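You operate a simulated robot arm through the tools that you are given. There is no shell and no other tool. Be economical: measure what you need, move in short steps, check, and stop when the job is done.

You are at the controls of a simulated two-armed robot. One attempt, no reset.

## Task
Press the key five three times. Take the silver pouch from the desk sixty-two and put it on the shelf under desk sixty-two. Put two of the black knobs from the desk sixty-two on top of the red spool. Put the teal mug on the bench twenty-nine away on the desk fifty-six. Fetch the blue book marked "lite" from the bench fifty-seven and set it on the shelf under bench twenty-seven. Put one of the grey wheels from the second grey shelf from the bottom on the shelf under bench twenty-nine. Take the silver can from the second grey shelf from the bottom and leave it on the third grey shelf from the bottom. The order is free. Set down upright: teal mug, silver can.

The check looks at the end state, three seconds after you hand in, the way a careful person would. Anything else that was tipped, shoved, dropped, spilled or broken makes it a failure.

## Robot
Two 6-joint arms with two-finger parallel grippers on one trunk, on a base that drives. Base frame: it is fixed to the floor where the robot stands at the start and does not move with it; the origin is under the middle of the robot, x ahead of it, y to its left, z up. Readings come in m, rad, newtons and seconds.
The left shoulder is at the start at [0.06, 0.187, 1.097], the right one opposite. With the tool pointing down near the work surface each hand reaches from about 0.1 to 0.56 m from the robot's upright axis, wherever it stands, measured 20 degrees to its own side. Places, roughly: black knob (3x3x3 cm) [1.4, 1.4, 0.8]; blue book [5, -3.5, 0.75]; desk fifty-six [1, 0.1, 0.8]; grey wheel (8x8x4 cm) [6.4, 0.7, 0.6]; key five [0.5, -0.2, 0.8]; red spool (8x8x8 cm) [1, 1.4, 0.8]; shelf under bench twenty-nine [2.4, -2.3, 0.3]; shelf under bench twenty-seven [4.9, 0.7, 0.3]; shelf under desk sixty-two [0.7, 1.2, 0.3]; silver can [6.25, 1, 0.75]; silver pouch (9x13x2 cm) [0.4, 1.4, 0.8]; teal mug (12x8x10 cm) [3.2, -2.7, 0.8]; third grey shelf [6.3, 0.8, 1.2]. Payload 1.57 kg a hand.
The TCP of each hand is the grasp point between the finger pads, 0.03 m short of the fingertips. In the tool frame z runs along the fingers and y along their closing line. Largest opening 0.11 m; finger width 0.024, thickness 0.012; the body of the gripper, 0.048 by 0.112 m, starts 0.078 m behind the TCP.
Orientation is told as [roll, pitch, yaw] about the base's x, y, z axes, in that order, counted from this pose: with the fingers straight down and closing along the base's y, the tool's x points along the base's -x, its y along +y and its z along -z.

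## Interface
- The arms move only by the tool send_rows. It takes "left_motion", "right_motion" or both (then of equal length, played together; a hand with none holds still); each is text: rows parted by semicolons, each of 6 numbers parted by spaces: the shift along the tool's x, y, z in units of 500 mm (1.0 is 500 mm), then the turn, a rotation vector about the tool's x, y, z in units of 180 degrees (1.0 is 180 degrees). In form: dx dy dz wx wy wz; .... A call has 1 to 12 rows; each row is the pose to reach, as a shift and turn from the pose commanded when the call began, along the tool's axes at that moment. "left_gripper" and "right_gripper" are, for a hand that has rows, the gripper command, from -1 (shut) to 1 (fully open), values between in proportion, set as the call begins (left out, the last holds). A call with a number of a shift or a turn outside -1 to 1 is refused whole. Rows are played at 5 a second. More than 0.05 m and 0.15 rad between two rows, or a gripper value outside its range, and nothing of the call is played. A pose out of reach is approached as far as the arm can. The call stops where the force on the tool passes 40 N (or 10 N more than at its start, if that is more) or the arm is blocked; 0.2 s more then pass. Each finger travels about 0.153 m/s and halts on what it meets, pressing with about 34 N; the grip force reading is that of the motor and also rises with nothing between the fingers. The clock runs only during rows and for 0.2 s after the last one: add rows that repeat a pose to give the fingers time. The reply holds the time, the measured pose of the TCP, the force on the tool along the base axes, the opening and the grip force, in the units named above and with some noise, with the torque about the TCP (base axes, N m) and any sound that the robot's microphone picked up.
- Cameras (640 x 400 px; columns grow to the right, rows downward): "scene" is now at [0.0167, -0.0107, 1.6361]; the picture's right is [-0.14, -0.99, 0.00], its down [-0.76, 0.11, -0.64] and it looks along [0.63, -0.09, -0.77] (base axes); focal length 278 px, centre (320, 200). "left" rides on the left gripper at [0.07, -0.016, -0.141] in its tool frame; the picture's right is [0.23, 0.97, 0.00], its down [-0.85, 0.20, -0.48] and it looks along [-0.47, 0.11, 0.88] (tool axes); focal length 222 px, centre (320, 200). "right" rides on the right gripper at [0.07, 0.016, -0.141] in its tool frame; the picture's right is [-0.23, 0.97, 0.00], its down [-0.86, -0.20, -0.48] and it looks along [-0.47, -0.11, 0.88] (tool axes); focal length 222 px, centre (320, 200).
- capture(camera): a new picture of that camera. It takes no simulated time.
- lift_body(by): slides the trunk up (or, below 0, down) by that many m; the arms and the scene camera ride with it, the base frame stays. It gives what a move gives, with no picture.
- base_move(legs): drives the robot by 1 to 6 legs, each [ahead, left, turn to the left] in m, m and rad, along the robot's own axes; the way and the turn of a leg run together, so that a leg with both is an arc; at most 1.5 m and 3.142 rad a leg. The arms and the cameras ride along, it lands a little off, and it stops where it bumps. It gives what a move gives.
- turn_head(pan, tilt): turns the head with the scene camera to pan (to the left, within 1.501 rad either way) and tilt (down, from -0.506 to 1.204), counted from straight ahead of the robot. It gives what a move gives.
- pixel_to_xyz(camera, pixels): there is no depth. For up to 12 entries [column, row, z] of the newest picture of that camera ("zoom" is the newest enlarged one), the place [x, y] in the base frame at which the ray of that pixel passes the height z, good to about 0.003 m. It takes no simulated time.
- inspect(camera, box): a new picture of the part [left, top, right, bottom] of that camera's present view, enlarged. It takes no simulated time.
- hand_in(): hands the job in; it is judged then, once.

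Go step by step. Measure first, check grasps and placings, and put right what went wrong. The budget is 145 turns and 190 pictures, counting those below and the enlarged ones. Unless the task says otherwise, let go and move clear before handing in.

The tools are called after "Emit:" as name(argument=value, ...) on one line, values as JSON. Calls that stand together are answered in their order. send_rows: Moves the arms, as the interface text tells. Its arguments: {"type":"object","properties":{"left_motion":{"type":"string"},"left_gripper":{"type":"number"},"right_motion":{"type":"string"},"right_gripper":{"type":"number"}},"required":[]} The other tools are called the same way: lift_body (by) slides the trunk up or down; base_move (legs) drives the base; turn_head (pan, tilt) turns the head that bears the scene camera; capture (camera) takes a picture; pixel_to_xyz (camera, pixels) gives the place at which the rays of pixels pass given heights; inspect (camera, box) takes an enlarged picture of a part of a camera's view; hand_in () hands the job in.

At the start:

```text
clock: 0.0
left_tool_pos: [0.4727, 0.0254, 1.1228]
left_tcp_rot: [0.0, 0.001, 0.001]
left_contact_force: [-0.5, -0.9, -0.6]
left_wrist_torque: [0.01, 0.0, 0.01]
left_gripper_width: 0.11
left_grip_force: 0.1
right_tool_pos: [0.405, -0.3346, 1.0928]
right_tcp_rot: [0.0, -0.001, -0.001]
right_contact_force: [0.3, 0.8, -0.4]
right_wrist_torque: [-0.03, 0.01, 0.01]
right_gripper_width: 0.1098
right_grip_force: 0.1
trunk travel left (down, up): [-0.725, 0.265]
robot x, y, heading: [0.0019, -0.0, 0.004]
head pan, tilt: [-0.136, 0.878]
```

scene: 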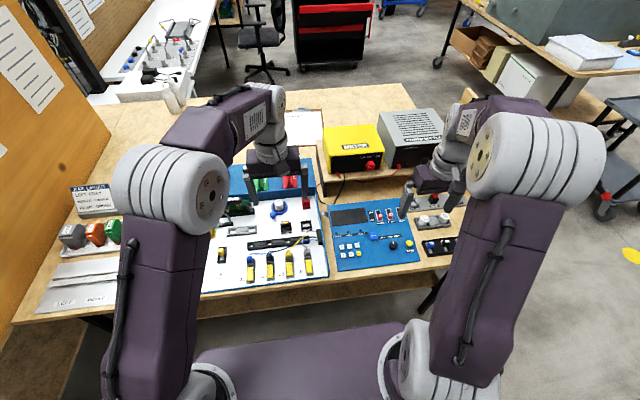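
right: 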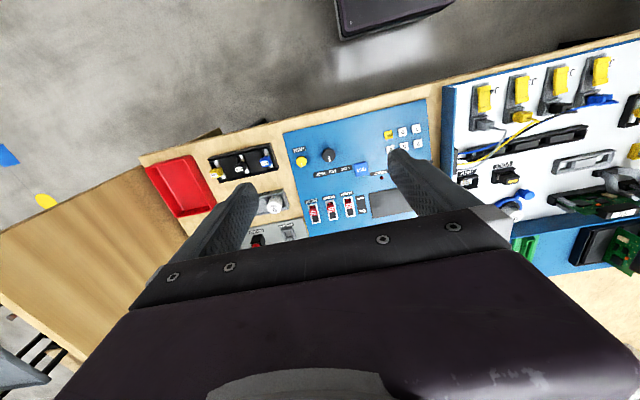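
left: 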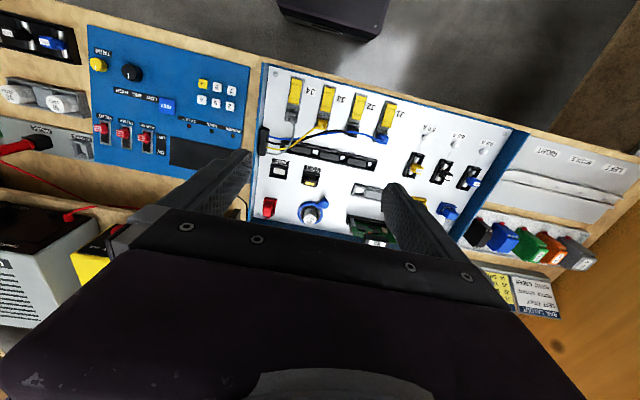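

The keypad is the cluster of small keys on the blue panel near scene (350,250) and right (403,138). I'll enlarge it to read the keys.

Emit:
inspect(camera="right", box=[340, 100, 440, 190])

Emit:
inspect(camera="scene", box=[325, 195, 425, 275])

Emit:
inspect(camera="left", box=[150, 60, 260, 140])

```text
4.44 times, centred on (390, 145) of right
```

zoom: 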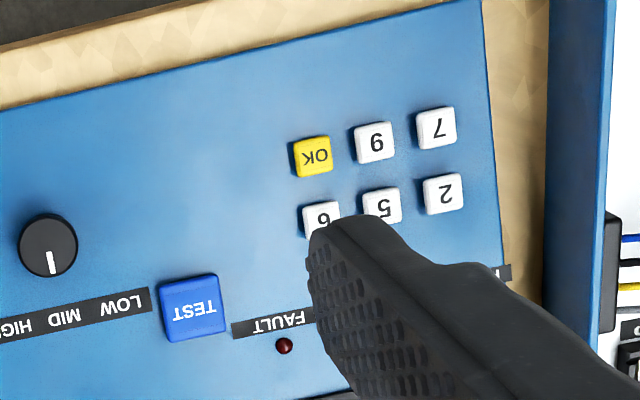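

```text
5.00 times, centred on (375, 235) of scene
```

zoom: 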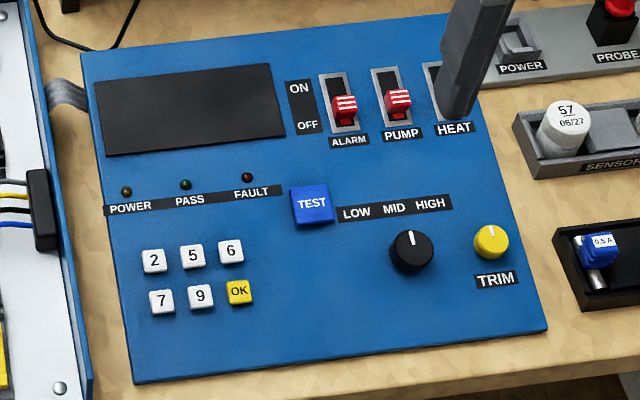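

```text
5.00 times, centred on (205, 100) of left
```

zoom: 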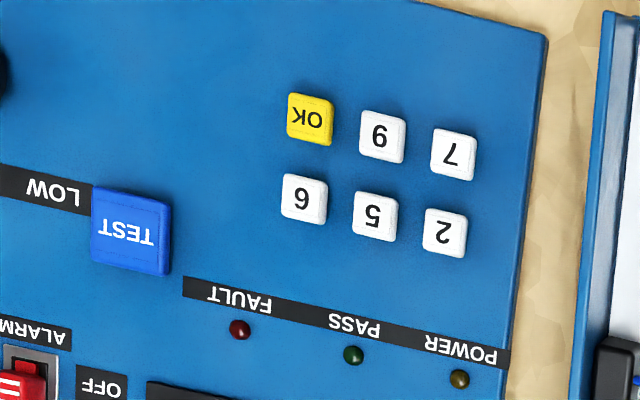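

Key 5 is at left (215.6,103.4) and scene (349.4,246.4). I'll intersect the two rays to get its height.

Emit:
pixel_to_xyz(camera="left", pixels=[[215.6, 103.4, 0.78], [215.6, 103.4, 0.8], [215.6, 103.4, 0.82], [215.6, 103.4, 0.84], [201.6, 99.6, 0.82], [229.5, 106.3, 0.82], [217.3, 87, 0.82]])

Emit:
pixel_to_xyz(camera="scene", pixels=[[349.4, 246.4, 0.78], [349.4, 246.4, 0.8], [349.4, 246.4, 0.82], [349.4, 246.4, 0.84]])

```text
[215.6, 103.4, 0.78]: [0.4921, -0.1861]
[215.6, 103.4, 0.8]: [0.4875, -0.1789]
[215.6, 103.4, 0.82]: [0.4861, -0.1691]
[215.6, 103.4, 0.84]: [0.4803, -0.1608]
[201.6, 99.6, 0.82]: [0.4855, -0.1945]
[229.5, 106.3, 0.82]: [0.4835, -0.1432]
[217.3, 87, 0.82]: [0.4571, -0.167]
```

```text
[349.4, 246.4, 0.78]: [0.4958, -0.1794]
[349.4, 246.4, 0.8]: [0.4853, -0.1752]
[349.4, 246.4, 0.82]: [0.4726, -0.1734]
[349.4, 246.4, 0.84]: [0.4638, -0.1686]
```

Key 5's top is about [0.488,-0.178,~0.797]. I'm shutting the right gripper and moving to 5 cm above it with the fingertips.

Emit:
send_rows(right_motion="-0.024 0.045 0.061 0 0 0;-0.048 0.09 0.122 0 0 0;-0.072 0.135 0.183 0 0 0;-0.096 0.18 0.244 0 0 0;-0.12 0.225 0.305 0 0 0;-0.144 0.27 0.366 0 0 0;-0.166 0.313 0.42 0 0 0;-0.166 0.313 0.42 0 0 0", right_gripper=-1)

Emit:
inspect(camera="left", box=[150, 40, 280, 140])

Emit:
inspect(camera="scene", box=[300, 180, 428, 260])

```text
clock: 1.8
left_tool_pos: [0.4726, 0.0267, 1.1243]
left_tcp_rot: [0.001, 0.0, 0.0]
left_contact_force: [-0.5, 0.4, -0.6]
left_wrist_torque: [0.0, -0.01, -0.01]
left_gripper_width: 0.11
left_grip_force: 0.1
right_tool_pos: [0.4892, -0.1758, 0.8846]
right_tcp_rot: [-0.001, 0.001, 0.0]
right_contact_force: [0.1, 0.3, 0.2]
right_wrist_torque: [-0.01, -0.03, -0.02]
right_gripper_width: 0.0
right_grip_force: 21.1
trunk travel left (down, up): [-0.725, 0.265]
robot x, y, heading: [-0.0027, 0.0004, 0.002]
head pan, tilt: [-0.136, 0.878]
```

```text
4.00 times, centred on (215, 90) of left
```

zoom: 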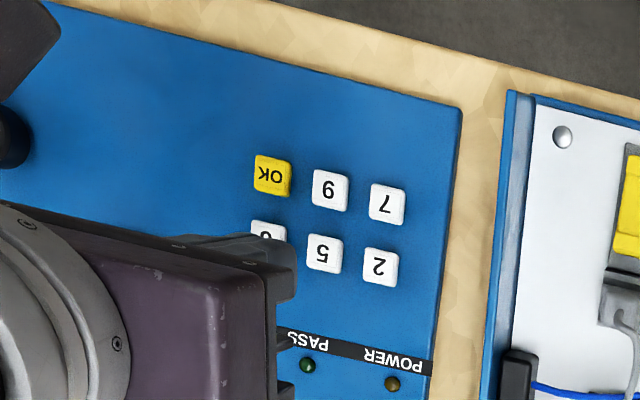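

```text
5.00 times, centred on (364, 220) of scene
```

zoom: 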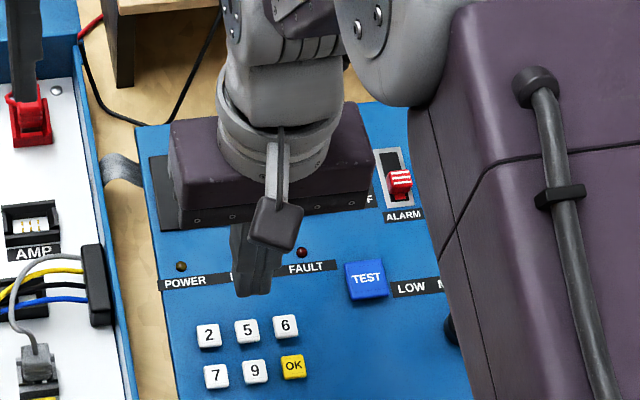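

Fingertip shows at scene zoom (255,285), above key 5, consistent with the height offset. I'll go down 3.5 cm and recheck.

Emit:
send_rows(right_motion="0 0 0.035 0 0 0;0 0 0.07 0 0 0;0 0 0.07 0 0 0")

Emit:
inspect(camera="scene", box=[310, 200, 390, 250])

Emit:
inspect(camera="left", box=[175, 65, 271, 125])

Emit:
inspect(camera="right", box=[240, 100, 400, 200])

```text
clock: 2.6
left_tool_pos: [0.4726, 0.0263, 1.1233]
left_tcp_rot: [0.0, 0.001, 0.0]
left_contact_force: [0.2, -0.2, -0.1]
left_wrist_torque: [0.0, -0.01, -0.01]
left_gripper_width: 0.1101
left_grip_force: 0.2
right_tool_pos: [0.4892, -0.1764, 0.8489]
right_tcp_rot: [0.001, -0.002, 0.001]
right_contact_force: [0.1, 0.7, -0.2]
right_wrist_torque: [0.0, -0.04, 0.01]
right_gripper_width: 0.0
right_grip_force: 21.2
trunk travel left (down, up): [-0.725, 0.265]
robot x, y, heading: [0.0017, -0.0003, 0.0]
head pan, tilt: [-0.136, 0.878]
```

```text
8.00 times, centred on (350, 225) of scene
```

zoom: 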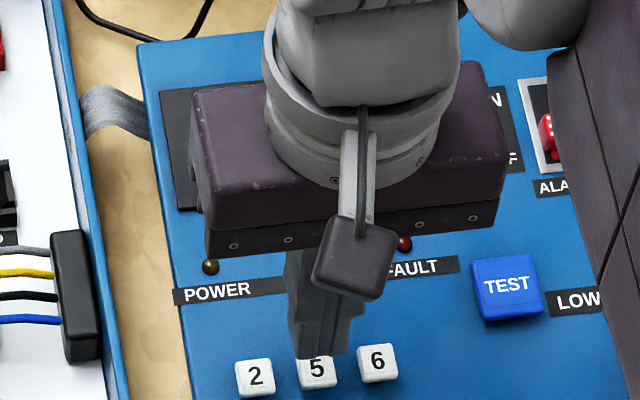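

```text
6.67 times, centred on (223, 95) of left
```

zoom: 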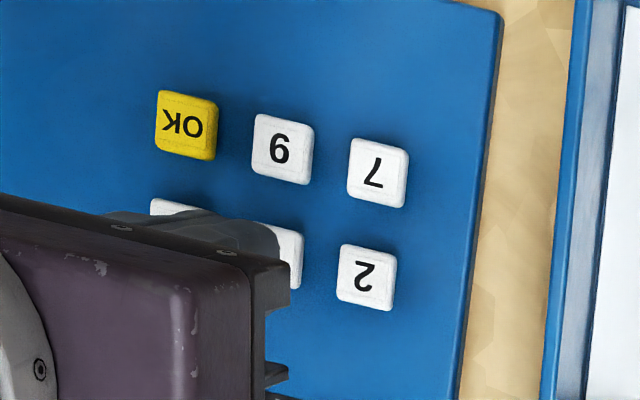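

```text
4.00 times, centred on (320, 150) of right
```

zoom: 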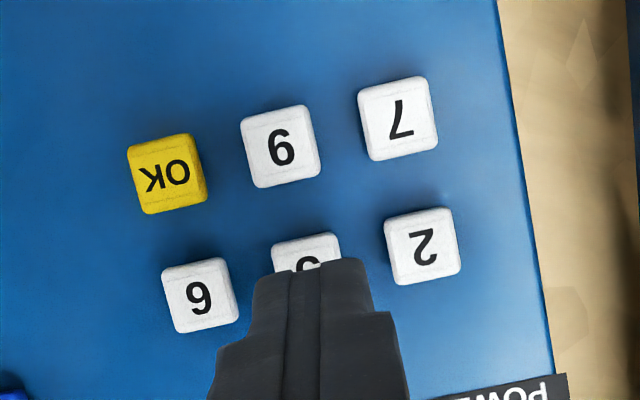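

The tip is right above key 5. I'll check its position with the right camera using the midpoint of keys 6 and 2, pixel (317.7,168).

Emit:
pixel_to_xyz(camera="right", pixels=[[317.7, 168, 0.79], [317.7, 168, 0.8], [317.7, 168, 0.81], [345.5, 162, 0.8], [290, 174, 0.8]])

Emit:
pixel_to_xyz(camera="scene", pixels=[[349.5, 246.2, 0.79], [349.5, 246.2, 0.8], [349.5, 246.2, 0.81]])

```text
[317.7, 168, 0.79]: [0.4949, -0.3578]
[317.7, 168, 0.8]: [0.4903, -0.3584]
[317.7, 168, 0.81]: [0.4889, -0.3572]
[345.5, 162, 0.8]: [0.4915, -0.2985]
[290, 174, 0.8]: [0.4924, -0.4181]
```

```text
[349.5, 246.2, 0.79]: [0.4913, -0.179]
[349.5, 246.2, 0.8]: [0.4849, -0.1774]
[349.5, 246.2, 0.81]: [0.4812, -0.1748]
```

The right call used the older picture; I'll query the zoom instead, which is the newest right view.

Emit:
pixel_to_xyz(camera="zoom", pixels=[[311, 272, 0.79], [311, 272, 0.8], [311, 272, 0.81], [422, 248, 0.8], [200, 297, 0.8]])

```text
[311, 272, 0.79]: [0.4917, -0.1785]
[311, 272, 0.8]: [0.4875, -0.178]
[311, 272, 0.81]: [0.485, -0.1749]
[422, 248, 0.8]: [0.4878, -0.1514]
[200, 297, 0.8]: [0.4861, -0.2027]
```

Target confirmed at (0.488,-0.177), under the tip. First press, gently, in small steps.

Emit:
send_rows(right_motion="0 0 0.03 0 0 0;0 0 0.036 0 0 0;0 0 0.04 0 0 0;0 0 0.044 0 0 0;0 0 0.048 0 0 0")

```text
clock: 3.8
left_tool_pos: [0.4724, 0.0262, 1.1241]
left_tcp_rot: [0.001, 0.001, 0.001]
left_contact_force: [-0.1, 0.4, 0.2]
left_wrist_torque: [0.01, 0.0, 0.01]
left_gripper_width: 0.11
left_grip_force: 0.1
right_tool_pos: [0.4892, -0.1758, 0.8235]
right_tcp_rot: [-0.001, -0.001, 0.0]
right_contact_force: [-0.5, 0.3, 0.4]
right_wrist_torque: [-0.01, -0.02, 0.01]
right_gripper_width: 0.0002
right_grip_force: 21.4
trunk travel left (down, up): [-0.725, 0.265]
robot x, y, heading: [0.0012, -0.0001, -0.0]
head pan, tilt: [-0.136, 0.878]
```

No contact yet at tip height 0.794; continuing down in 1 mm rows.

Emit:
send_rows(right_motion="0 0 0.002 0 0 0;0 0 0.004 0 0 0;0 0 0.006 0 0 0;0 0 0.008 0 0 0")

Emit:
inspect(camera="right", box=[240, 100, 400, 200])

```text
clock: 4.8
left_tool_pos: [0.4719, 0.0262, 1.1232]
left_tcp_rot: [0.0, -0.001, 0.0]
left_contact_force: [-0.2, -0.3, 0.6]
left_wrist_torque: [0.02, 0.03, 0.04]
left_gripper_width: 0.1099
left_grip_force: 0.1
right_tool_pos: [0.4882, -0.1757, 0.8201]
right_tcp_rot: [-0.002, -0.002, 0.0]
right_contact_force: [0.5, -1.8, 4.5]
right_wrist_torque: [-0.03, -0.06, -0.02]
right_gripper_width: 0.0003
right_grip_force: 21.9
trunk travel left (down, up): [-0.725, 0.265]
robot x, y, heading: [-0.0008, 0.0028, -0.0]
head pan, tilt: [-0.136, 0.878]
heard: click
```

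```text
4.00 times, centred on (320, 150) of right
```

zoom: 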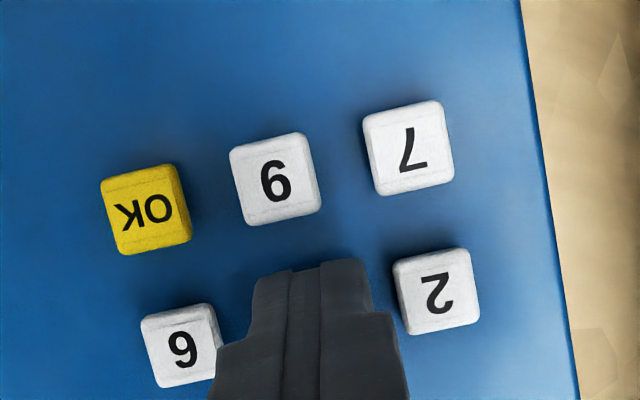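

One click heard. Lifting 1 cm and pressing a second time.

Emit:
send_rows(right_motion="0 0 -0.02 0 0 0;0 0 -0.02 0 0 0;0 0 -0.006 0 0 0;0 0 -0.003 0 0 0;0 0 0 0 0 0;0 0 0 0 0 0")

Emit:
send_rows(right_motion="0 0 -0.02 0 0 0;0 0 -0.02 0 0 0;0 0 -0.006 0 0 0;0 0 -0.003 0 0 0;0 0 0 0 0 0;0 0 0 0 0 0")

```text
clock: 6.2
left_tool_pos: [0.4726, 0.0263, 1.1228]
left_tcp_rot: [0.0, -0.001, -0.001]
left_contact_force: [0.5, 0.3, 0.6]
left_wrist_torque: [-0.01, 0.01, -0.04]
left_gripper_width: 0.1101
left_grip_force: 0.0
right_tool_pos: [0.4898, -0.176, 0.8207]
right_tcp_rot: [-0.001, -0.003, 0.0]
right_contact_force: [2.8, -0.6, 5.3]
right_wrist_torque: [-0.04, -0.08, -0.01]
right_gripper_width: 0.0003
right_grip_force: 21.4
trunk travel left (down, up): [-0.725, 0.265]
robot x, y, heading: [0.0018, -0.001, -0.002]
head pan, tilt: [-0.136, 0.878]
heard: click
```

```text
clock: 7.6
left_tool_pos: [0.4726, 0.0274, 1.1233]
left_tcp_rot: [-0.001, -0.001, 0.0]
left_contact_force: [0.7, -0.3, -0.7]
left_wrist_torque: [-0.01, -0.03, 0.0]
left_gripper_width: 0.1098
left_grip_force: 0.1
right_tool_pos: [0.4881, -0.1769, 0.8213]
right_tcp_rot: [0.001, -0.001, -0.001]
right_contact_force: [1.8, -1.6, 4.4]
right_wrist_torque: [-0.07, -0.11, -0.03]
right_gripper_width: 0.0
right_grip_force: 21.2
trunk travel left (down, up): [-0.725, 0.265]
robot x, y, heading: [0.0019, -0.0014, -0.001]
head pan, tilt: [-0.136, 0.878]
heard: click
```

Three presses, three clicks. Raising the right hand back up, tucking both hands back, then looking around to plan the drive.

Emit:
send_rows(right_motion="0 0 -0.09 0 0 0;0 0 -0.18 0 0 0;0 0 -0.27 0 0 0;0 -0.06 -0.36 0 0 0;0.05 -0.12 -0.45 0 0 0;0.12 -0.18 -0.5 0 0 0;0.18 -0.22 -0.52 0 0 0;0.24 -0.26 -0.54 0 0 0", left_motion="0 0 0 0 0 0;0 0 0 0 0 0;0 0 0 0 0 0;0.05 0.05 0 0 0 0;0.1 0.1 0 0 0 0;0.15 0.15 0 0 0 0;0.2 0.2 0 0 0 0;0.24 0.25 0 0 0 0")

Emit:
turn_head(pan=1.2, tilt=0.6)

Emit:
capture(camera="scene")

Emit:
turn_head(pan=0.4, tilt=0.5)

Emit:
capture(camera="scene")

Emit:
turn_head(pan=-0.7, tilt=0.4)

Emit:
capture(camera="scene")

```text
refused: row 4 steps farther than a row can; nothing moved
```

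```text
clock: 9.1
left_tool_pos: [0.473, 0.0263, 1.1241]
left_tcp_rot: [-0.001, 0.0, 0.001]
left_contact_force: [0.9, 0.6, -0.2]
left_wrist_torque: [-0.01, 0.03, -0.02]
left_gripper_width: 0.1099
left_grip_force: 0.0
right_tool_pos: [0.4895, -0.1756, 0.8207]
right_tcp_rot: [0.0, -0.001, -0.001]
right_contact_force: [1.5, 0.4, 4.0]
right_wrist_torque: [-0.02, -0.11, 0.0]
right_gripper_width: 0.0
right_grip_force: 21.3
trunk travel left (down, up): [-0.725, 0.265]
robot x, y, heading: [-0.0011, -0.0014, -0.003]
head pan, tilt: [1.201, 0.6]
```

```text
177 pictures are left
```

scene: 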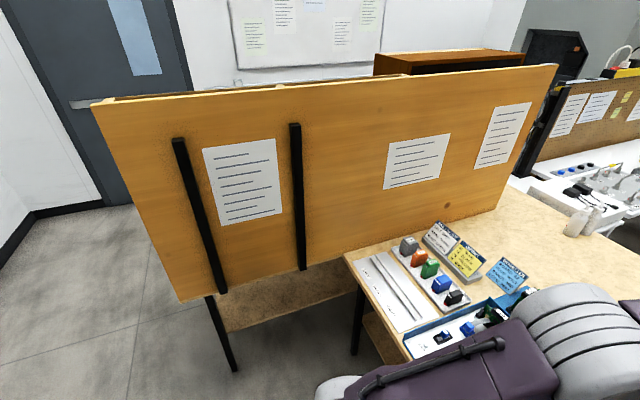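

```text
clock: 10.2
left_tool_pos: [0.4728, 0.0265, 1.1244]
left_tcp_rot: [0.001, 0.0, 0.0]
left_contact_force: [0.1, 1.0, 0.2]
left_wrist_torque: [0.0, 0.01, -0.01]
left_gripper_width: 0.11
left_grip_force: 0.0
right_tool_pos: [0.4891, -0.1755, 0.8211]
right_tcp_rot: [0.0, 0.0, 0.001]
right_contact_force: [1.1, -0.3, 4.7]
right_wrist_torque: [-0.02, -0.06, 0.01]
right_gripper_width: 0.0
right_grip_force: 21.4
trunk travel left (down, up): [-0.725, 0.265]
robot x, y, heading: [0.0028, -0.0026, 0.0]
head pan, tilt: [0.4, 0.499]
```

```text
176 pictures are left
```

scene: 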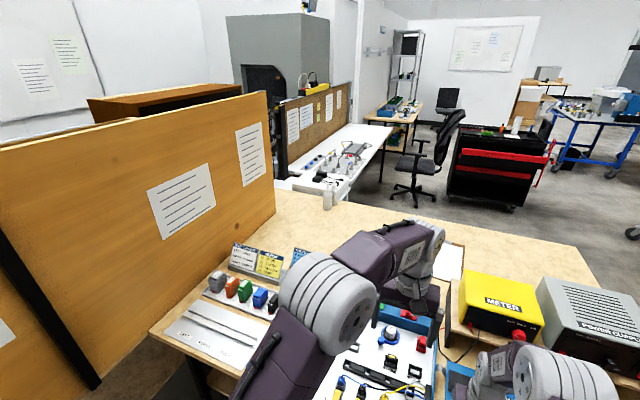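

```text
clock: 11.6
left_tool_pos: [0.472, 0.0266, 1.1241]
left_tcp_rot: [0.0, 0.0, 0.0]
left_contact_force: [0.1, 0.3, -0.2]
left_wrist_torque: [-0.01, 0.01, -0.06]
left_gripper_width: 0.1099
left_grip_force: 0.1
right_tool_pos: [0.489, -0.1759, 0.821]
right_tcp_rot: [0.0, 0.001, 0.0]
right_contact_force: [0.4, 0.0, 5.0]
right_wrist_torque: [0.02, -0.03, 0.03]
right_gripper_width: 0.0001
right_grip_force: 21.8
trunk travel left (down, up): [-0.725, 0.265]
robot x, y, heading: [0.0004, -0.0021, -0.003]
head pan, tilt: [-0.7, 0.4]
```

```text
175 pictures are left
```

scene: 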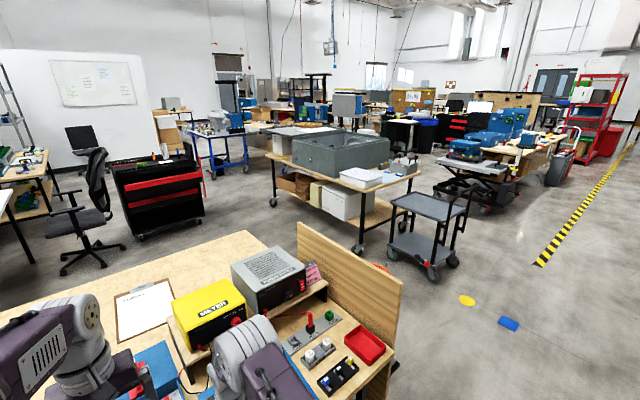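

The row step was too large so the right hand still rests on key 5. Retracting with smaller steps.

Emit:
send_rows(right_motion="0 0 -0.09 0 0 0;0 0 -0.18 0 0 0;0 0 -0.27 0 0 0;0 0 -0.36 0 0 0;0 0 -0.45 0 0 0;0 0 -0.54 0 0 0;0.06 -0.05 -0.54 0 0 0;0.12 -0.1 -0.54 0 0 0;0.18 -0.15 -0.54 0 0 0;0.24 -0.2 -0.54 0 0 0;0.28 -0.22 -0.54 0 0 0", left_motion="0 0 0 0 0 0;0 0 0 0 0 0;0 0 0 0 0 0;0 0 0 0 0 0;0.05 0.05 0 0 0 0;0.1 0.1 0 0 0 0;0.15 0.15 0 0 0 0;0.2 0.2 0 0 0 0;0.25 0.25 0 0 0 0;0.28 0.31 0 0 0 0;0.28 0.35 0 0 0 0")

```text
clock: 13.9
left_tool_pos: [0.3291, 0.2014, 1.1228]
left_tcp_rot: [-0.002, -0.001, 0.0]
left_contact_force: [-0.3, -0.5, -0.3]
left_wrist_torque: [-0.04, -0.02, 0.02]
left_gripper_width: 0.1103
left_grip_force: 0.1
right_tool_pos: [0.3471, -0.2883, 1.0904]
right_tcp_rot: [0.001, 0.0, -0.001]
right_contact_force: [0.3, -0.4, 0.4]
right_wrist_torque: [0.04, 0.01, -0.02]
right_gripper_width: 0.0
right_grip_force: 21.8
trunk travel left (down, up): [-0.725, 0.265]
robot x, y, heading: [0.0007, 0.001, -0.001]
head pan, tilt: [-0.7, 0.4]
```

No extra click, hands tucked. Now checking the floor to the left and right before driving.

Emit:
turn_head(pan=1.5, tilt=0.7)

Emit:
capture(camera="scene")

Emit:
pixel_to_xyz(camera="scene", pixels=[[320, 200, 0], [100, 200, 0], [100, 350, 0]])

Emit:
turn_head(pan=-1.5, tilt=0.6)

Emit:
capture(camera="scene")

```text
clock: 16.0
left_tool_pos: [0.3317, 0.2018, 1.1232]
left_tcp_rot: [-0.001, 0.0, -0.001]
left_contact_force: [-1.0, -0.1, -0.1]
left_wrist_torque: [0.02, -0.01, 0.03]
left_gripper_width: 0.1099
left_grip_force: 0.1
right_tool_pos: [0.3473, -0.2883, 1.0899]
right_tcp_rot: [0.001, 0.0, 0.0]
right_contact_force: [0.1, 0.4, -1.4]
right_wrist_torque: [-0.01, -0.02, -0.02]
right_gripper_width: 0.0
right_grip_force: 20.9
trunk travel left (down, up): [-0.725, 0.265]
robot x, y, heading: [-0.0003, -0.0024, -0.001]
head pan, tilt: [1.499, 0.7]
```

```text
174 pictures are left
```

scene: 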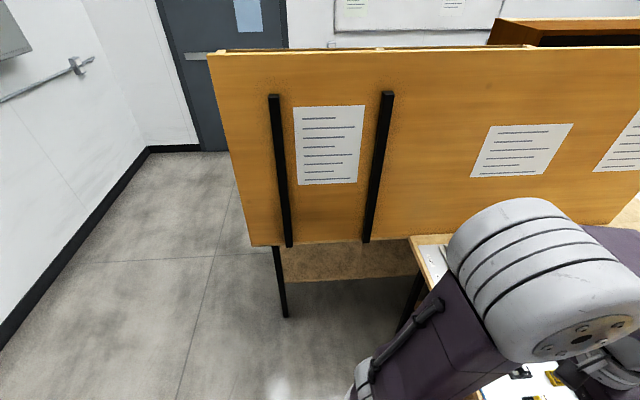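

```text
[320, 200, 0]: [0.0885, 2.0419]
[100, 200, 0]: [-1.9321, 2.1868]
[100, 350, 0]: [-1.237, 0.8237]
```

```text
clock: 18.6
left_tool_pos: [0.3305, 0.2007, 1.1222]
left_tcp_rot: [0.001, 0.0, -0.001]
left_contact_force: [-0.5, -0.8, -0.2]
left_wrist_torque: [0.02, 0.01, -0.01]
left_gripper_width: 0.1102
left_grip_force: 0.1
right_tool_pos: [0.3476, -0.2891, 1.0902]
right_tcp_rot: [0.0, -0.001, 0.0]
right_contact_force: [0.5, -0.4, 0.0]
right_wrist_torque: [0.01, 0.0, -0.01]
right_gripper_width: 0.0
right_grip_force: 20.6
trunk travel left (down, up): [-0.725, 0.265]
robot x, y, heading: [-0.0019, -0.0012, 0.001]
head pan, tilt: [-1.499, 0.6]
```

```text
173 pictures are left
```

scene: 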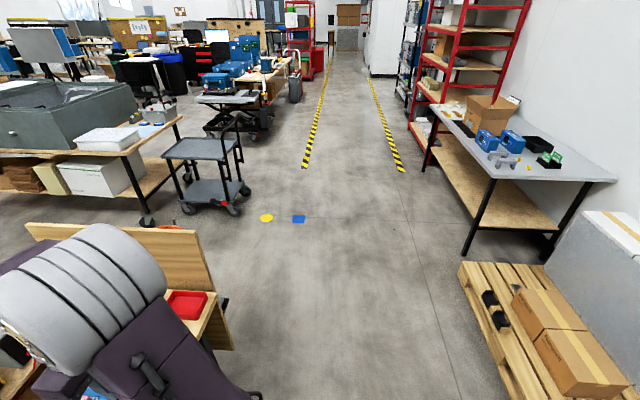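

Aisle to the left looks free up to the wall near x=-1.9; partition ends near x=-0.25. Backing up 0.8 m, strafing left 1.2 m, then looking over desk 62.

Emit:
base_move(legs=[[-0.85, 0, 0], [0, 1.3, 0]])

Emit:
turn_head(pan=0.1, tilt=0.6)

Emit:
capture(camera="scene")

Emit:
turn_head(pan=1.0, tilt=0.6)

Emit:
capture(camera="scene")

```text
clock: 29.3
left_tool_pos: [-0.5006, 1.5013, 1.123]
left_tcp_rot: [0.0, -0.001, -0.013]
left_contact_force: [0.0, 0.3, -0.4]
left_wrist_torque: [0.04, -0.02, -0.01]
left_gripper_width: 0.1099
left_grip_force: 0.0
right_tool_pos: [-0.4913, 1.0118, 1.0901]
right_tcp_rot: [0.001, -0.001, -0.012]
right_contact_force: [0.0, -0.1, 0.2]
right_wrist_torque: [0.0, 0.02, 0.01]
right_gripper_width: 0.0
right_grip_force: 21.4
trunk travel left (down, up): [-0.725, 0.265]
robot x, y, heading: [-0.8339, 1.3038, -0.01]
head pan, tilt: [-1.499, 0.6]
```

```text
clock: 30.9
left_tool_pos: [-0.5006, 1.5017, 1.122]
left_tcp_rot: [0.0, 0.001, -0.015]
left_contact_force: [0.4, 1.1, 0.4]
left_wrist_torque: [0.03, 0.03, 0.01]
left_gripper_width: 0.1102
left_grip_force: 0.0
right_tool_pos: [-0.4893, 1.0127, 1.0896]
right_tcp_rot: [0.001, -0.001, -0.012]
right_contact_force: [-0.3, 0.0, 0.1]
right_wrist_torque: [0.02, 0.01, -0.01]
right_gripper_width: 0.0
right_grip_force: 20.8
trunk travel left (down, up): [-0.725, 0.265]
robot x, y, heading: [-0.8346, 1.3049, -0.013]
head pan, tilt: [0.099, 0.6]
```

```text
172 pictures are left
```

scene: 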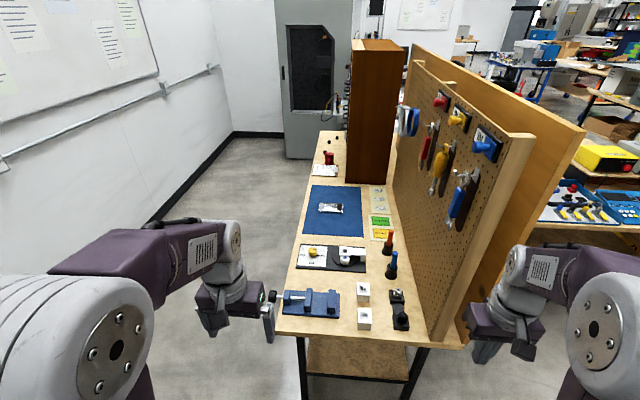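

```text
clock: 32.1
left_tool_pos: [-0.5007, 1.5021, 1.1223]
left_tcp_rot: [0.001, 0.0, -0.014]
left_contact_force: [0.3, -0.2, 0.3]
left_wrist_torque: [0.02, 0.0, -0.02]
left_gripper_width: 0.11
left_grip_force: 0.0
right_tool_pos: [-0.4892, 1.0105, 1.0908]
right_tcp_rot: [0.001, -0.001, -0.012]
right_contact_force: [0.8, 0.5, -0.3]
right_wrist_torque: [-0.01, -0.02, 0.02]
right_gripper_width: 0.0001
right_grip_force: 21.6
trunk travel left (down, up): [-0.725, 0.265]
robot x, y, heading: [-0.8336, 1.3038, -0.01]
head pan, tilt: [1.0, 0.6]
```

```text
171 pictures are left
```

scene: 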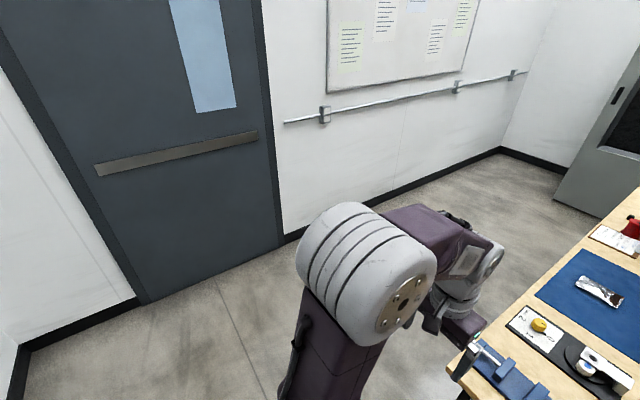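

The aisle by desk 62 lies between its front edge and the wall. Measuring both.

Emit:
pixel_to_xyz(camera="scene", pixels=[[290, 238, 0], [400, 190, 0], [498, 152, 0], [555, 200, 0], [450, 370, 0.8], [600, 285, 0.8], [145, 303, 0]])

```text
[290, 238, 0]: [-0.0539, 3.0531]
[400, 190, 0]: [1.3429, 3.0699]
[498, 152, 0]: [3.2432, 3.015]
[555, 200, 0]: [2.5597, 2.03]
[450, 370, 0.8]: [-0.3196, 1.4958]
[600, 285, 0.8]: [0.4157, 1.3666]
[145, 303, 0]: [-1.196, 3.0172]
```

Desk edge at y≈1.5, wall at y≈3.05. Driving around into the aisle and facing the desk.

Emit:
base_move(legs=[[0, 0.9, 0], [1.3, 0, 0], [0, 0, -1.561], [0.15, 0, 0]])

Emit:
turn_head(pan=0, tilt=0.9)

Emit:
capture(camera="scene")

```text
clock: 47.8
left_tool_pos: [0.6803, 1.6818, 1.1226]
left_tcp_rot: [0.001, -0.003, -1.587]
left_contact_force: [0.7, 1.4, -0.5]
left_wrist_torque: [-0.01, 0.0, -0.01]
left_gripper_width: 0.1102
left_grip_force: 0.0
right_tool_pos: [0.1905, 1.6708, 1.0911]
right_tcp_rot: [0.0, -0.001, -1.587]
right_contact_force: [0.5, 0.2, -0.4]
right_wrist_torque: [-0.04, -0.01, 0.0]
right_gripper_width: 0.0001
right_grip_force: 21.5
trunk travel left (down, up): [-0.725, 0.265]
robot x, y, heading: [0.4847, 2.0181, -1.59]
head pan, tilt: [1.0, 0.6]
```

```text
clock: 49.1
left_tool_pos: [0.6809, 1.6787, 1.1225]
left_tcp_rot: [-0.001, 0.0, -1.585]
left_contact_force: [-0.2, 0.9, 0.4]
left_wrist_torque: [-0.01, 0.01, -0.02]
left_gripper_width: 0.1099
left_grip_force: 0.0
right_tool_pos: [0.1893, 1.669, 1.0904]
right_tcp_rot: [0.001, 0.0, -1.586]
right_contact_force: [-0.5, -0.7, 0.3]
right_wrist_torque: [-0.01, -0.02, -0.02]
right_gripper_width: 0.0
right_grip_force: 21.8
trunk travel left (down, up): [-0.725, 0.265]
robot x, y, heading: [0.4886, 2.0094, -1.591]
head pan, tilt: [0.0, 0.901]
```

```text
170 pictures are left
```

scene: 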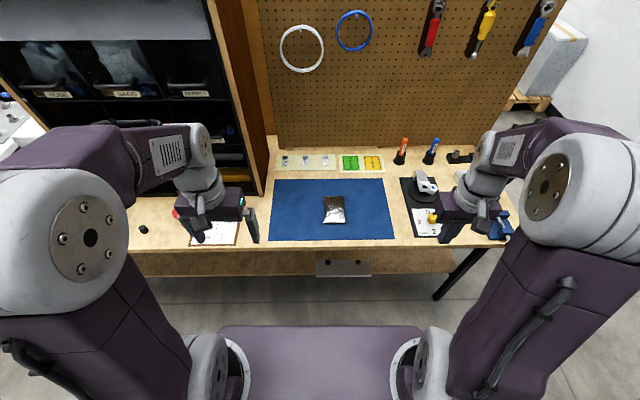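

Pouch at scene (334,210), blue mat beneath; shelf strip at rows 255–275 and a grey box hanging at (343,268). Measuring.

Emit:
pixel_to_xyz(camera="scene", pixels=[[334, 210, 0.79], [324, 197, 0.79], [343, 197, 0.79], [324, 223, 0.79], [345, 222, 0.79], [334, 248, 0.78], [200, 275, 0.3], [420, 273, 0.3], [343, 268, 0.7], [320, 262, 0.7], [370, 262, 0.7]])

Emit:
inspect(camera="scene", box=[240, 170, 440, 295])

Emit:
inspect(camera="scene", box=[120, 150, 270, 260])

Emit:
capture(camera="right")

Emit:
capture(camera="left")

```text
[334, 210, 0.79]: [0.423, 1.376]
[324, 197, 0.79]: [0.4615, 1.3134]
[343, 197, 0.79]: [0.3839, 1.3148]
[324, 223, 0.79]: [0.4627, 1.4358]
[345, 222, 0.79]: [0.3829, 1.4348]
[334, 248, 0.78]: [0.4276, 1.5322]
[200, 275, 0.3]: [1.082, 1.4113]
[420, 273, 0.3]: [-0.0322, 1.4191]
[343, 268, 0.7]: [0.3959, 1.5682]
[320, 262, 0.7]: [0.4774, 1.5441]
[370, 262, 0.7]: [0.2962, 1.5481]
```

```text
3.20 times, centred on (340, 232) of scene
```

zoom: 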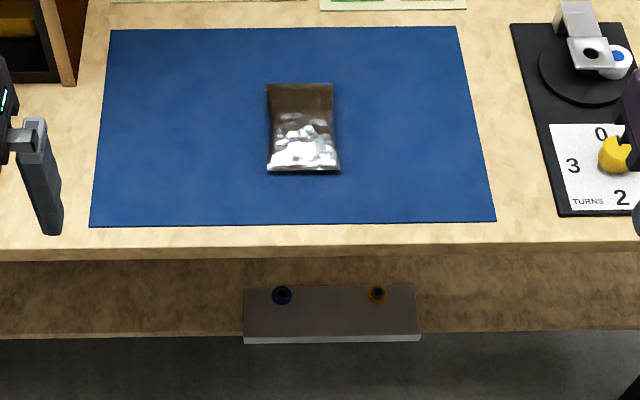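

```text
3.64 times, centred on (195, 205) of scene
```

zoom: 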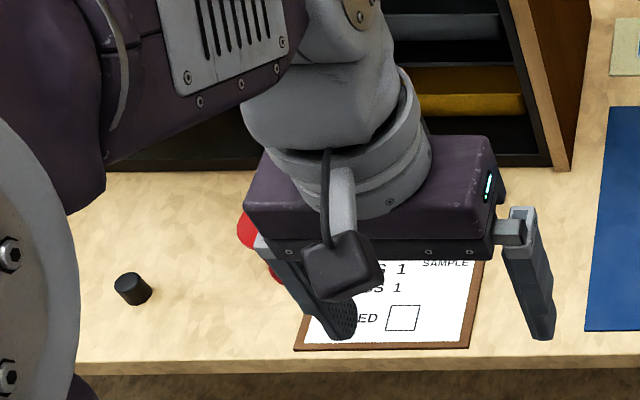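

```text
167 pictures are left
```

right: 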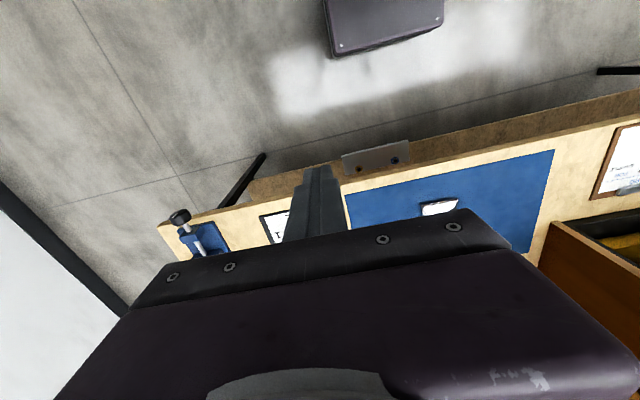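

```text
166 pictures are left
```

left: 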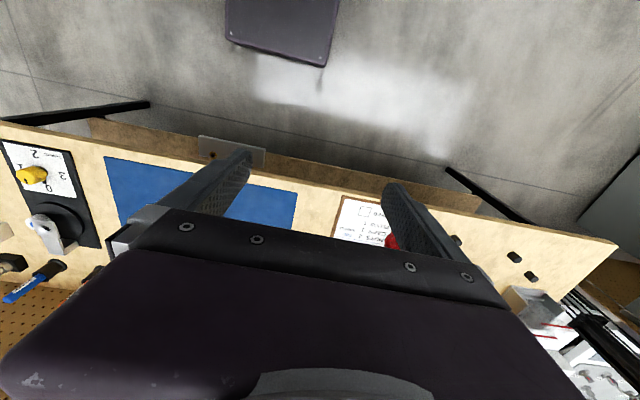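

Pouch centre (0.423,1.375), long side along y. I'll triangulate the mat height using the near-left mat corner: scene (268.1,240.6), left (297,190).

Emit:
pixel_to_xyz(camera="scene", pixels=[[268.1, 240.6, 0.76], [268.1, 240.6, 0.78], [268.1, 240.6, 0.8], [394.7, 239, 0.76], [394.7, 239, 0.78], [394.7, 239, 0.8]])

Emit:
pixel_to_xyz(camera="left", pixels=[[297, 190, 0.76], [297, 190, 0.78], [297, 190, 0.8], [105, 157, 0.76], [105, 157, 0.78], [105, 157, 0.8]])

Emit:
pixel_to_xyz(camera="right", pixels=[[553, 150, 0.76], [553, 150, 0.78], [553, 150, 0.8]])

```text
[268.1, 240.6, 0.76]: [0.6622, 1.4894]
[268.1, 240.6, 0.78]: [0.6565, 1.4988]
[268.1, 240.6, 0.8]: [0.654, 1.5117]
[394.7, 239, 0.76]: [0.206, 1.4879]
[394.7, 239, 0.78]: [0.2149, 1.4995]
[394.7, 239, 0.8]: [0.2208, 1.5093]
```

```text
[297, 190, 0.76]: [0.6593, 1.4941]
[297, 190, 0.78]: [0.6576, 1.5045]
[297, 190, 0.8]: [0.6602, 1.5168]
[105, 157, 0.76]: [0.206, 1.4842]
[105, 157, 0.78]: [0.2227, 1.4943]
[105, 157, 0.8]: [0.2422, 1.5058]
```

```text
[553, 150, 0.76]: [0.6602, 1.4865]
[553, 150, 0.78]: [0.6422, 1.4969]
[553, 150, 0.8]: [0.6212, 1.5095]
```

Desk/mat top is z≈0.762. I'll open the right hand and bring it tilted 45° forward, hovering above the pouch.

Emit:
send_rows(right_motion="-0.052 0.052 0.036 0 -0.028 0;-0.104 0.104 0.071 0 -0.056 0;-0.157 0.157 0.107 0 -0.083 0;-0.209 0.209 0.142 0 -0.111 0;-0.261 0.261 0.178 0 -0.139 0;-0.313 0.313 0.213 0 -0.167 0;-0.365 0.365 0.249 0 -0.194 0;-0.418 0.418 0.284 0 -0.222 0;-0.47 0.47 0.32 0 -0.25 0;-0.47 0.47 0.32 0 -0.25 0", right_gripper=1)

Emit:
capture(camera="right")

Emit:
capture(camera="scene")

```text
clock: 51.3
left_tool_pos: [0.6795, 1.6795, 1.1233]
left_tcp_rot: [0.001, 0.0, -1.588]
left_contact_force: [-0.6, -0.1, -0.3]
left_wrist_torque: [0.02, -0.02, -0.02]
left_gripper_width: 0.1098
left_grip_force: 0.1
right_tool_pos: [0.4236, 1.4273, 0.9273]
right_tcp_rot: [0.0, -0.786, -1.586]
right_contact_force: [0.0, 0.5, 0.1]
right_wrist_torque: [0.01, 0.0, 0.01]
right_gripper_width: 0.11
right_grip_force: 0.1
right hand out of reach, approached as far as the arm can: row 6
trunk travel left (down, up): [-0.725, 0.265]
robot x, y, heading: [0.481, 2.018, -1.582]
head pan, tilt: [0.0, 0.901]
```

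```text
165 pictures are left
```

right: 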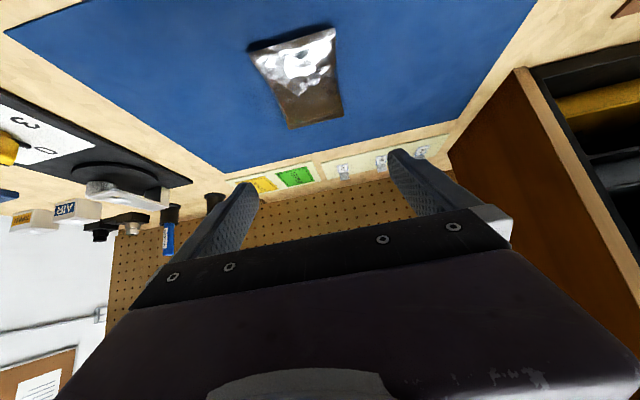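

```text
164 pictures are left
```

scene: 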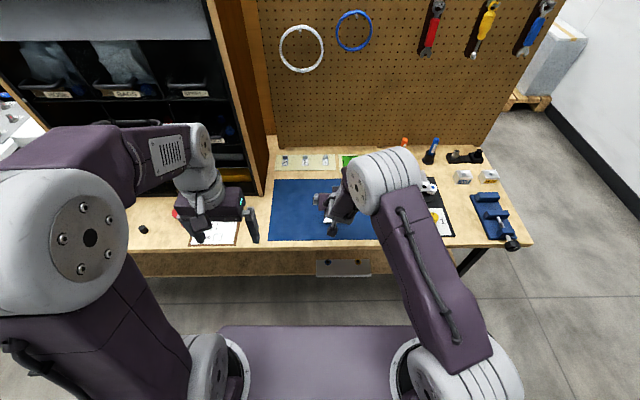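

Hovering and tilted; pouch seen at right corners (248,48),(333,28),(343,115),(290,130). Measuring its centre and angle.

Emit:
pixel_to_xyz(camera="right", pixels=[[250, 48, 0.77], [333, 28, 0.77], [343, 115, 0.77], [290, 129, 0.77], [300, 82, 0.78]])

```text
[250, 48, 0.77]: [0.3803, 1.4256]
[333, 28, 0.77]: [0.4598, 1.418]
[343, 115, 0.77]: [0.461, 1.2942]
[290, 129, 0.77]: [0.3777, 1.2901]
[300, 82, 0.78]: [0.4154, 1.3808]
```

Pouch centre (0.420,1.357), square with the hand. Descending to grasp height.

Emit:
send_rows(right_motion="0.022 -0.001 0.051 0 0 0;0.044 -0.002 0.103 0 0 0;0.066 -0.003 0.154 0 0 0;0.088 -0.0045 0.206 0 0 0;0.11 -0.0056 0.255 0 0 0;0.11 -0.0056 0.255 0 0 0")

Emit:
capture(camera="right")

```text
clock: 52.7
left_tool_pos: [0.6801, 1.6792, 1.1224]
left_tcp_rot: [0.0, 0.0, -1.587]
left_contact_force: [0.9, 0.2, -0.1]
left_wrist_torque: [0.0, 0.01, 0.01]
left_gripper_width: 0.1101
left_grip_force: 0.1
right_tool_pos: [0.4191, 1.3787, 0.7993]
right_tcp_rot: [-0.001, -0.784, -1.587]
right_contact_force: [-0.3, 0.1, 0.5]
right_wrist_torque: [0.01, -0.01, -0.02]
right_gripper_width: 0.11
right_grip_force: 0.1
trunk travel left (down, up): [-0.725, 0.265]
robot x, y, heading: [0.4829, 2.0108, -1.584]
head pan, tilt: [0.0, 0.901]
```

```text
163 pictures are left
```

right: 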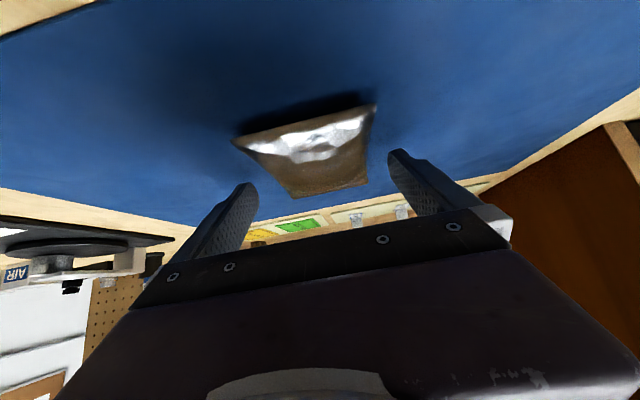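

Fingers straddle the pouch. Dropping 3 mm more and closing.

Emit:
send_rows(right_motion="0.004 0 0.004 0 0 0;0.004 0 0.004 0 0 0;0.004 0 0.004 0 0 0;0.004 0 0.004 0 0 0")

Emit:
send_rows(right_motion="0 0 0 0 0 0;0 0 0 0 0 0;0 0 0 0 0 0;0 0 0 0 0 0", right_gripper=-1)

Emit:
send_rows(right_motion="-0.03 0 -0.03 0 0 0;-0.06 0 -0.06 0 0 0;-0.06 0 -0.06 0 0 0")

Emit:
capture(camera="right")

Emit:
inspect(camera="scene", box=[240, 150, 440, 275])

```text
clock: 53.7
left_tool_pos: [0.6797, 1.6798, 1.1222]
left_tcp_rot: [-0.002, 0.0, -1.587]
left_contact_force: [-0.2, -0.2, -0.1]
left_wrist_torque: [-0.01, 0.01, -0.01]
left_gripper_width: 0.1101
left_grip_force: 0.2
right_tool_pos: [0.4183, 1.3789, 0.7985]
right_tcp_rot: [0.0, -0.786, -1.587]
right_contact_force: [-0.1, -0.1, -1.0]
right_wrist_torque: [-0.01, 0.03, 0.01]
right_gripper_width: 0.1099
right_grip_force: 0.0
trunk travel left (down, up): [-0.725, 0.265]
robot x, y, heading: [0.4806, 2.0133, -1.587]
head pan, tilt: [0.0, 0.901]
```

```text
clock: 54.7
left_tool_pos: [0.6799, 1.679, 1.1231]
left_tcp_rot: [0.0, 0.0, -1.587]
left_contact_force: [-0.5, 0.3, -0.3]
left_wrist_torque: [0.0, 0.04, 0.04]
left_gripper_width: 0.11
left_grip_force: 0.0
right_tool_pos: [0.4184, 1.3776, 0.798]
right_tcp_rot: [0.0, -0.784, -1.586]
right_contact_force: [0.5, -0.2, -0.5]
right_wrist_torque: [-0.02, -0.03, -0.03]
right_gripper_width: 0.0809
right_grip_force: 34.3
trunk travel left (down, up): [-0.725, 0.265]
robot x, y, heading: [0.4839, 2.0126, -1.588]
head pan, tilt: [0.0, 0.901]
```

```text
clock: 55.5
left_tool_pos: [0.6792, 1.679, 1.1224]
left_tcp_rot: [0.001, -0.001, -1.586]
left_contact_force: [-0.4, -0.5, -0.4]
left_wrist_torque: [0.0, 0.01, 0.01]
left_gripper_width: 0.1102
left_grip_force: 0.1
right_tool_pos: [0.4169, 1.3797, 0.8398]
right_tcp_rot: [0.0, -0.785, -1.586]
right_contact_force: [-0.2, -0.4, -0.1]
right_wrist_torque: [0.0, 0.0, -0.01]
right_gripper_width: 0.0
right_grip_force: 21.5
trunk travel left (down, up): [-0.725, 0.265]
robot x, y, heading: [0.4824, 2.0152, -1.584]
head pan, tilt: [0.0, 0.901]
```

```text
162 pictures are left
```

right: 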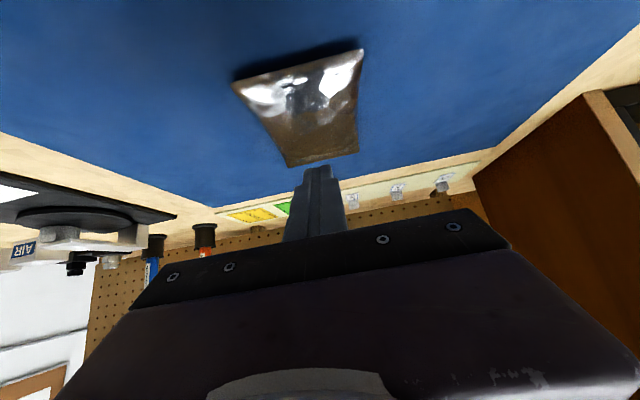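

```text
3.20 times, centred on (340, 212) of scene
```

zoom: 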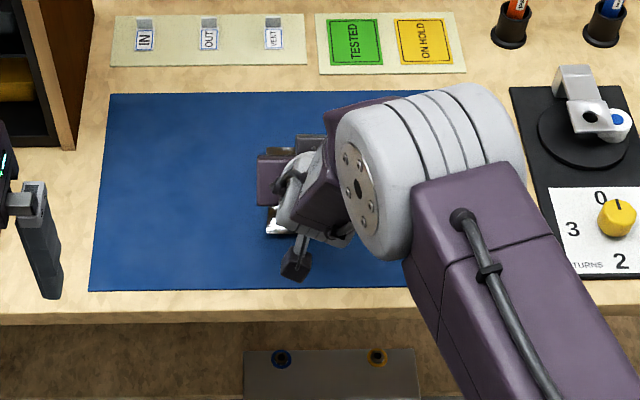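

The grip slipped off: the pouch's edges sit lower than the finger corners at 45°. I'll measure where it lies now and regrip with less tilt and tips right at the mat.

Emit:
pixel_to_xyz(camera="right", pixels=[[234, 84, 0.77], [362, 50, 0.77], [357, 152, 0.77], [287, 165, 0.77], [232, 86, 0.78], [362, 50, 0.78]])

Emit:
inspect(camera="right", box=[200, 20, 400, 180])

```text
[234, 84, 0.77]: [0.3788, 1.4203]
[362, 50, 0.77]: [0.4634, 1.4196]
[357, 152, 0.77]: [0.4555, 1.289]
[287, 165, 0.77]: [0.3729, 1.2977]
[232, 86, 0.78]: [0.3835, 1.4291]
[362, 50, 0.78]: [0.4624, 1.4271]
```

```text
2.50 times, centred on (300, 100) of right
```

zoom: 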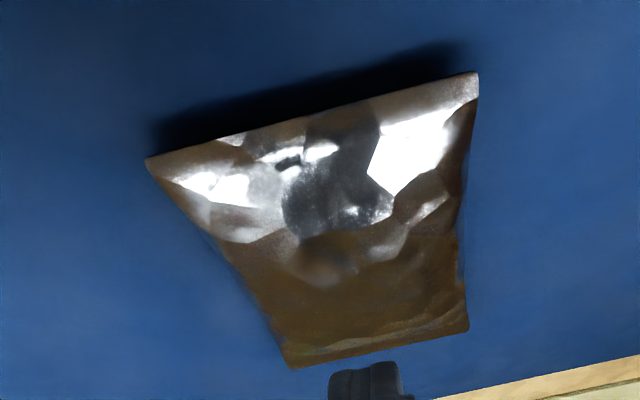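

Pouch centre (0.418,1.357) with a pillow-like rim. Reducing tilt to 25° and opening, then descending until the tips meet the mat.

Emit:
send_rows(right_motion="-0.006 0.001 0.006 0 0.037 0;-0.012 0.002 0.012 0 0.074 0;-0.018 0.002 0.018 0 0.111 0;-0.018 0.002 0.018 0 0.111 0", right_gripper=1)

Emit:
send_rows(right_motion="0.017 0 0.036 0 0 0;0.027 0 0.058 0 0 0;0.033 0 0.071 0 0 0;0.035 0 0.075 0 0 0;0.037 0 0.079 0 0 0;0.039 0 0.083 0 0 0;0.041 0 0.087 0 0 0;0.043 0 0.091 0 0 0")

```text
clock: 56.5
left_tool_pos: [0.6795, 1.68, 1.1223]
left_tcp_rot: [0.002, -0.002, -1.588]
left_contact_force: [-0.5, -0.8, 0.1]
left_wrist_torque: [0.04, 0.01, -0.05]
left_gripper_width: 0.1097
left_grip_force: 0.1
right_tool_pos: [0.4179, 1.3652, 0.8408]
right_tcp_rot: [0.001, -0.439, -1.588]
right_contact_force: [0.1, -0.7, 0.3]
right_wrist_torque: [0.02, 0.02, -0.01]
right_gripper_width: 0.1102
right_grip_force: 0.1
right hand out of reach, approached as far as the arm can: row 2, 3
trunk travel left (down, up): [-0.725, 0.265]
robot x, y, heading: [0.478, 2.0122, -1.584]
head pan, tilt: [0.0, 0.901]
```

```text
clock: 58.3
left_tool_pos: [0.6789, 1.6831, 1.125]
left_tcp_rot: [0.0, -0.003, -1.587]
left_contact_force: [-1.0, -0.2, 0.3]
left_wrist_torque: [-0.01, -0.01, -0.03]
left_gripper_width: 0.1101
left_grip_force: 0.1
right_tool_pos: [0.4182, 1.3682, 0.7964]
right_tcp_rot: [0.001, -0.445, -1.587]
right_contact_force: [-2.6, 3.1, 22.2]
right_wrist_torque: [0.07, 0.9, -0.47]
right_gripper_width: 0.1096
right_grip_force: 0.1
trunk travel left (down, up): [-0.725, 0.265]
robot x, y, heading: [0.4841, 2.0133, -1.59]
head pan, tilt: [0.0, 0.901]
```

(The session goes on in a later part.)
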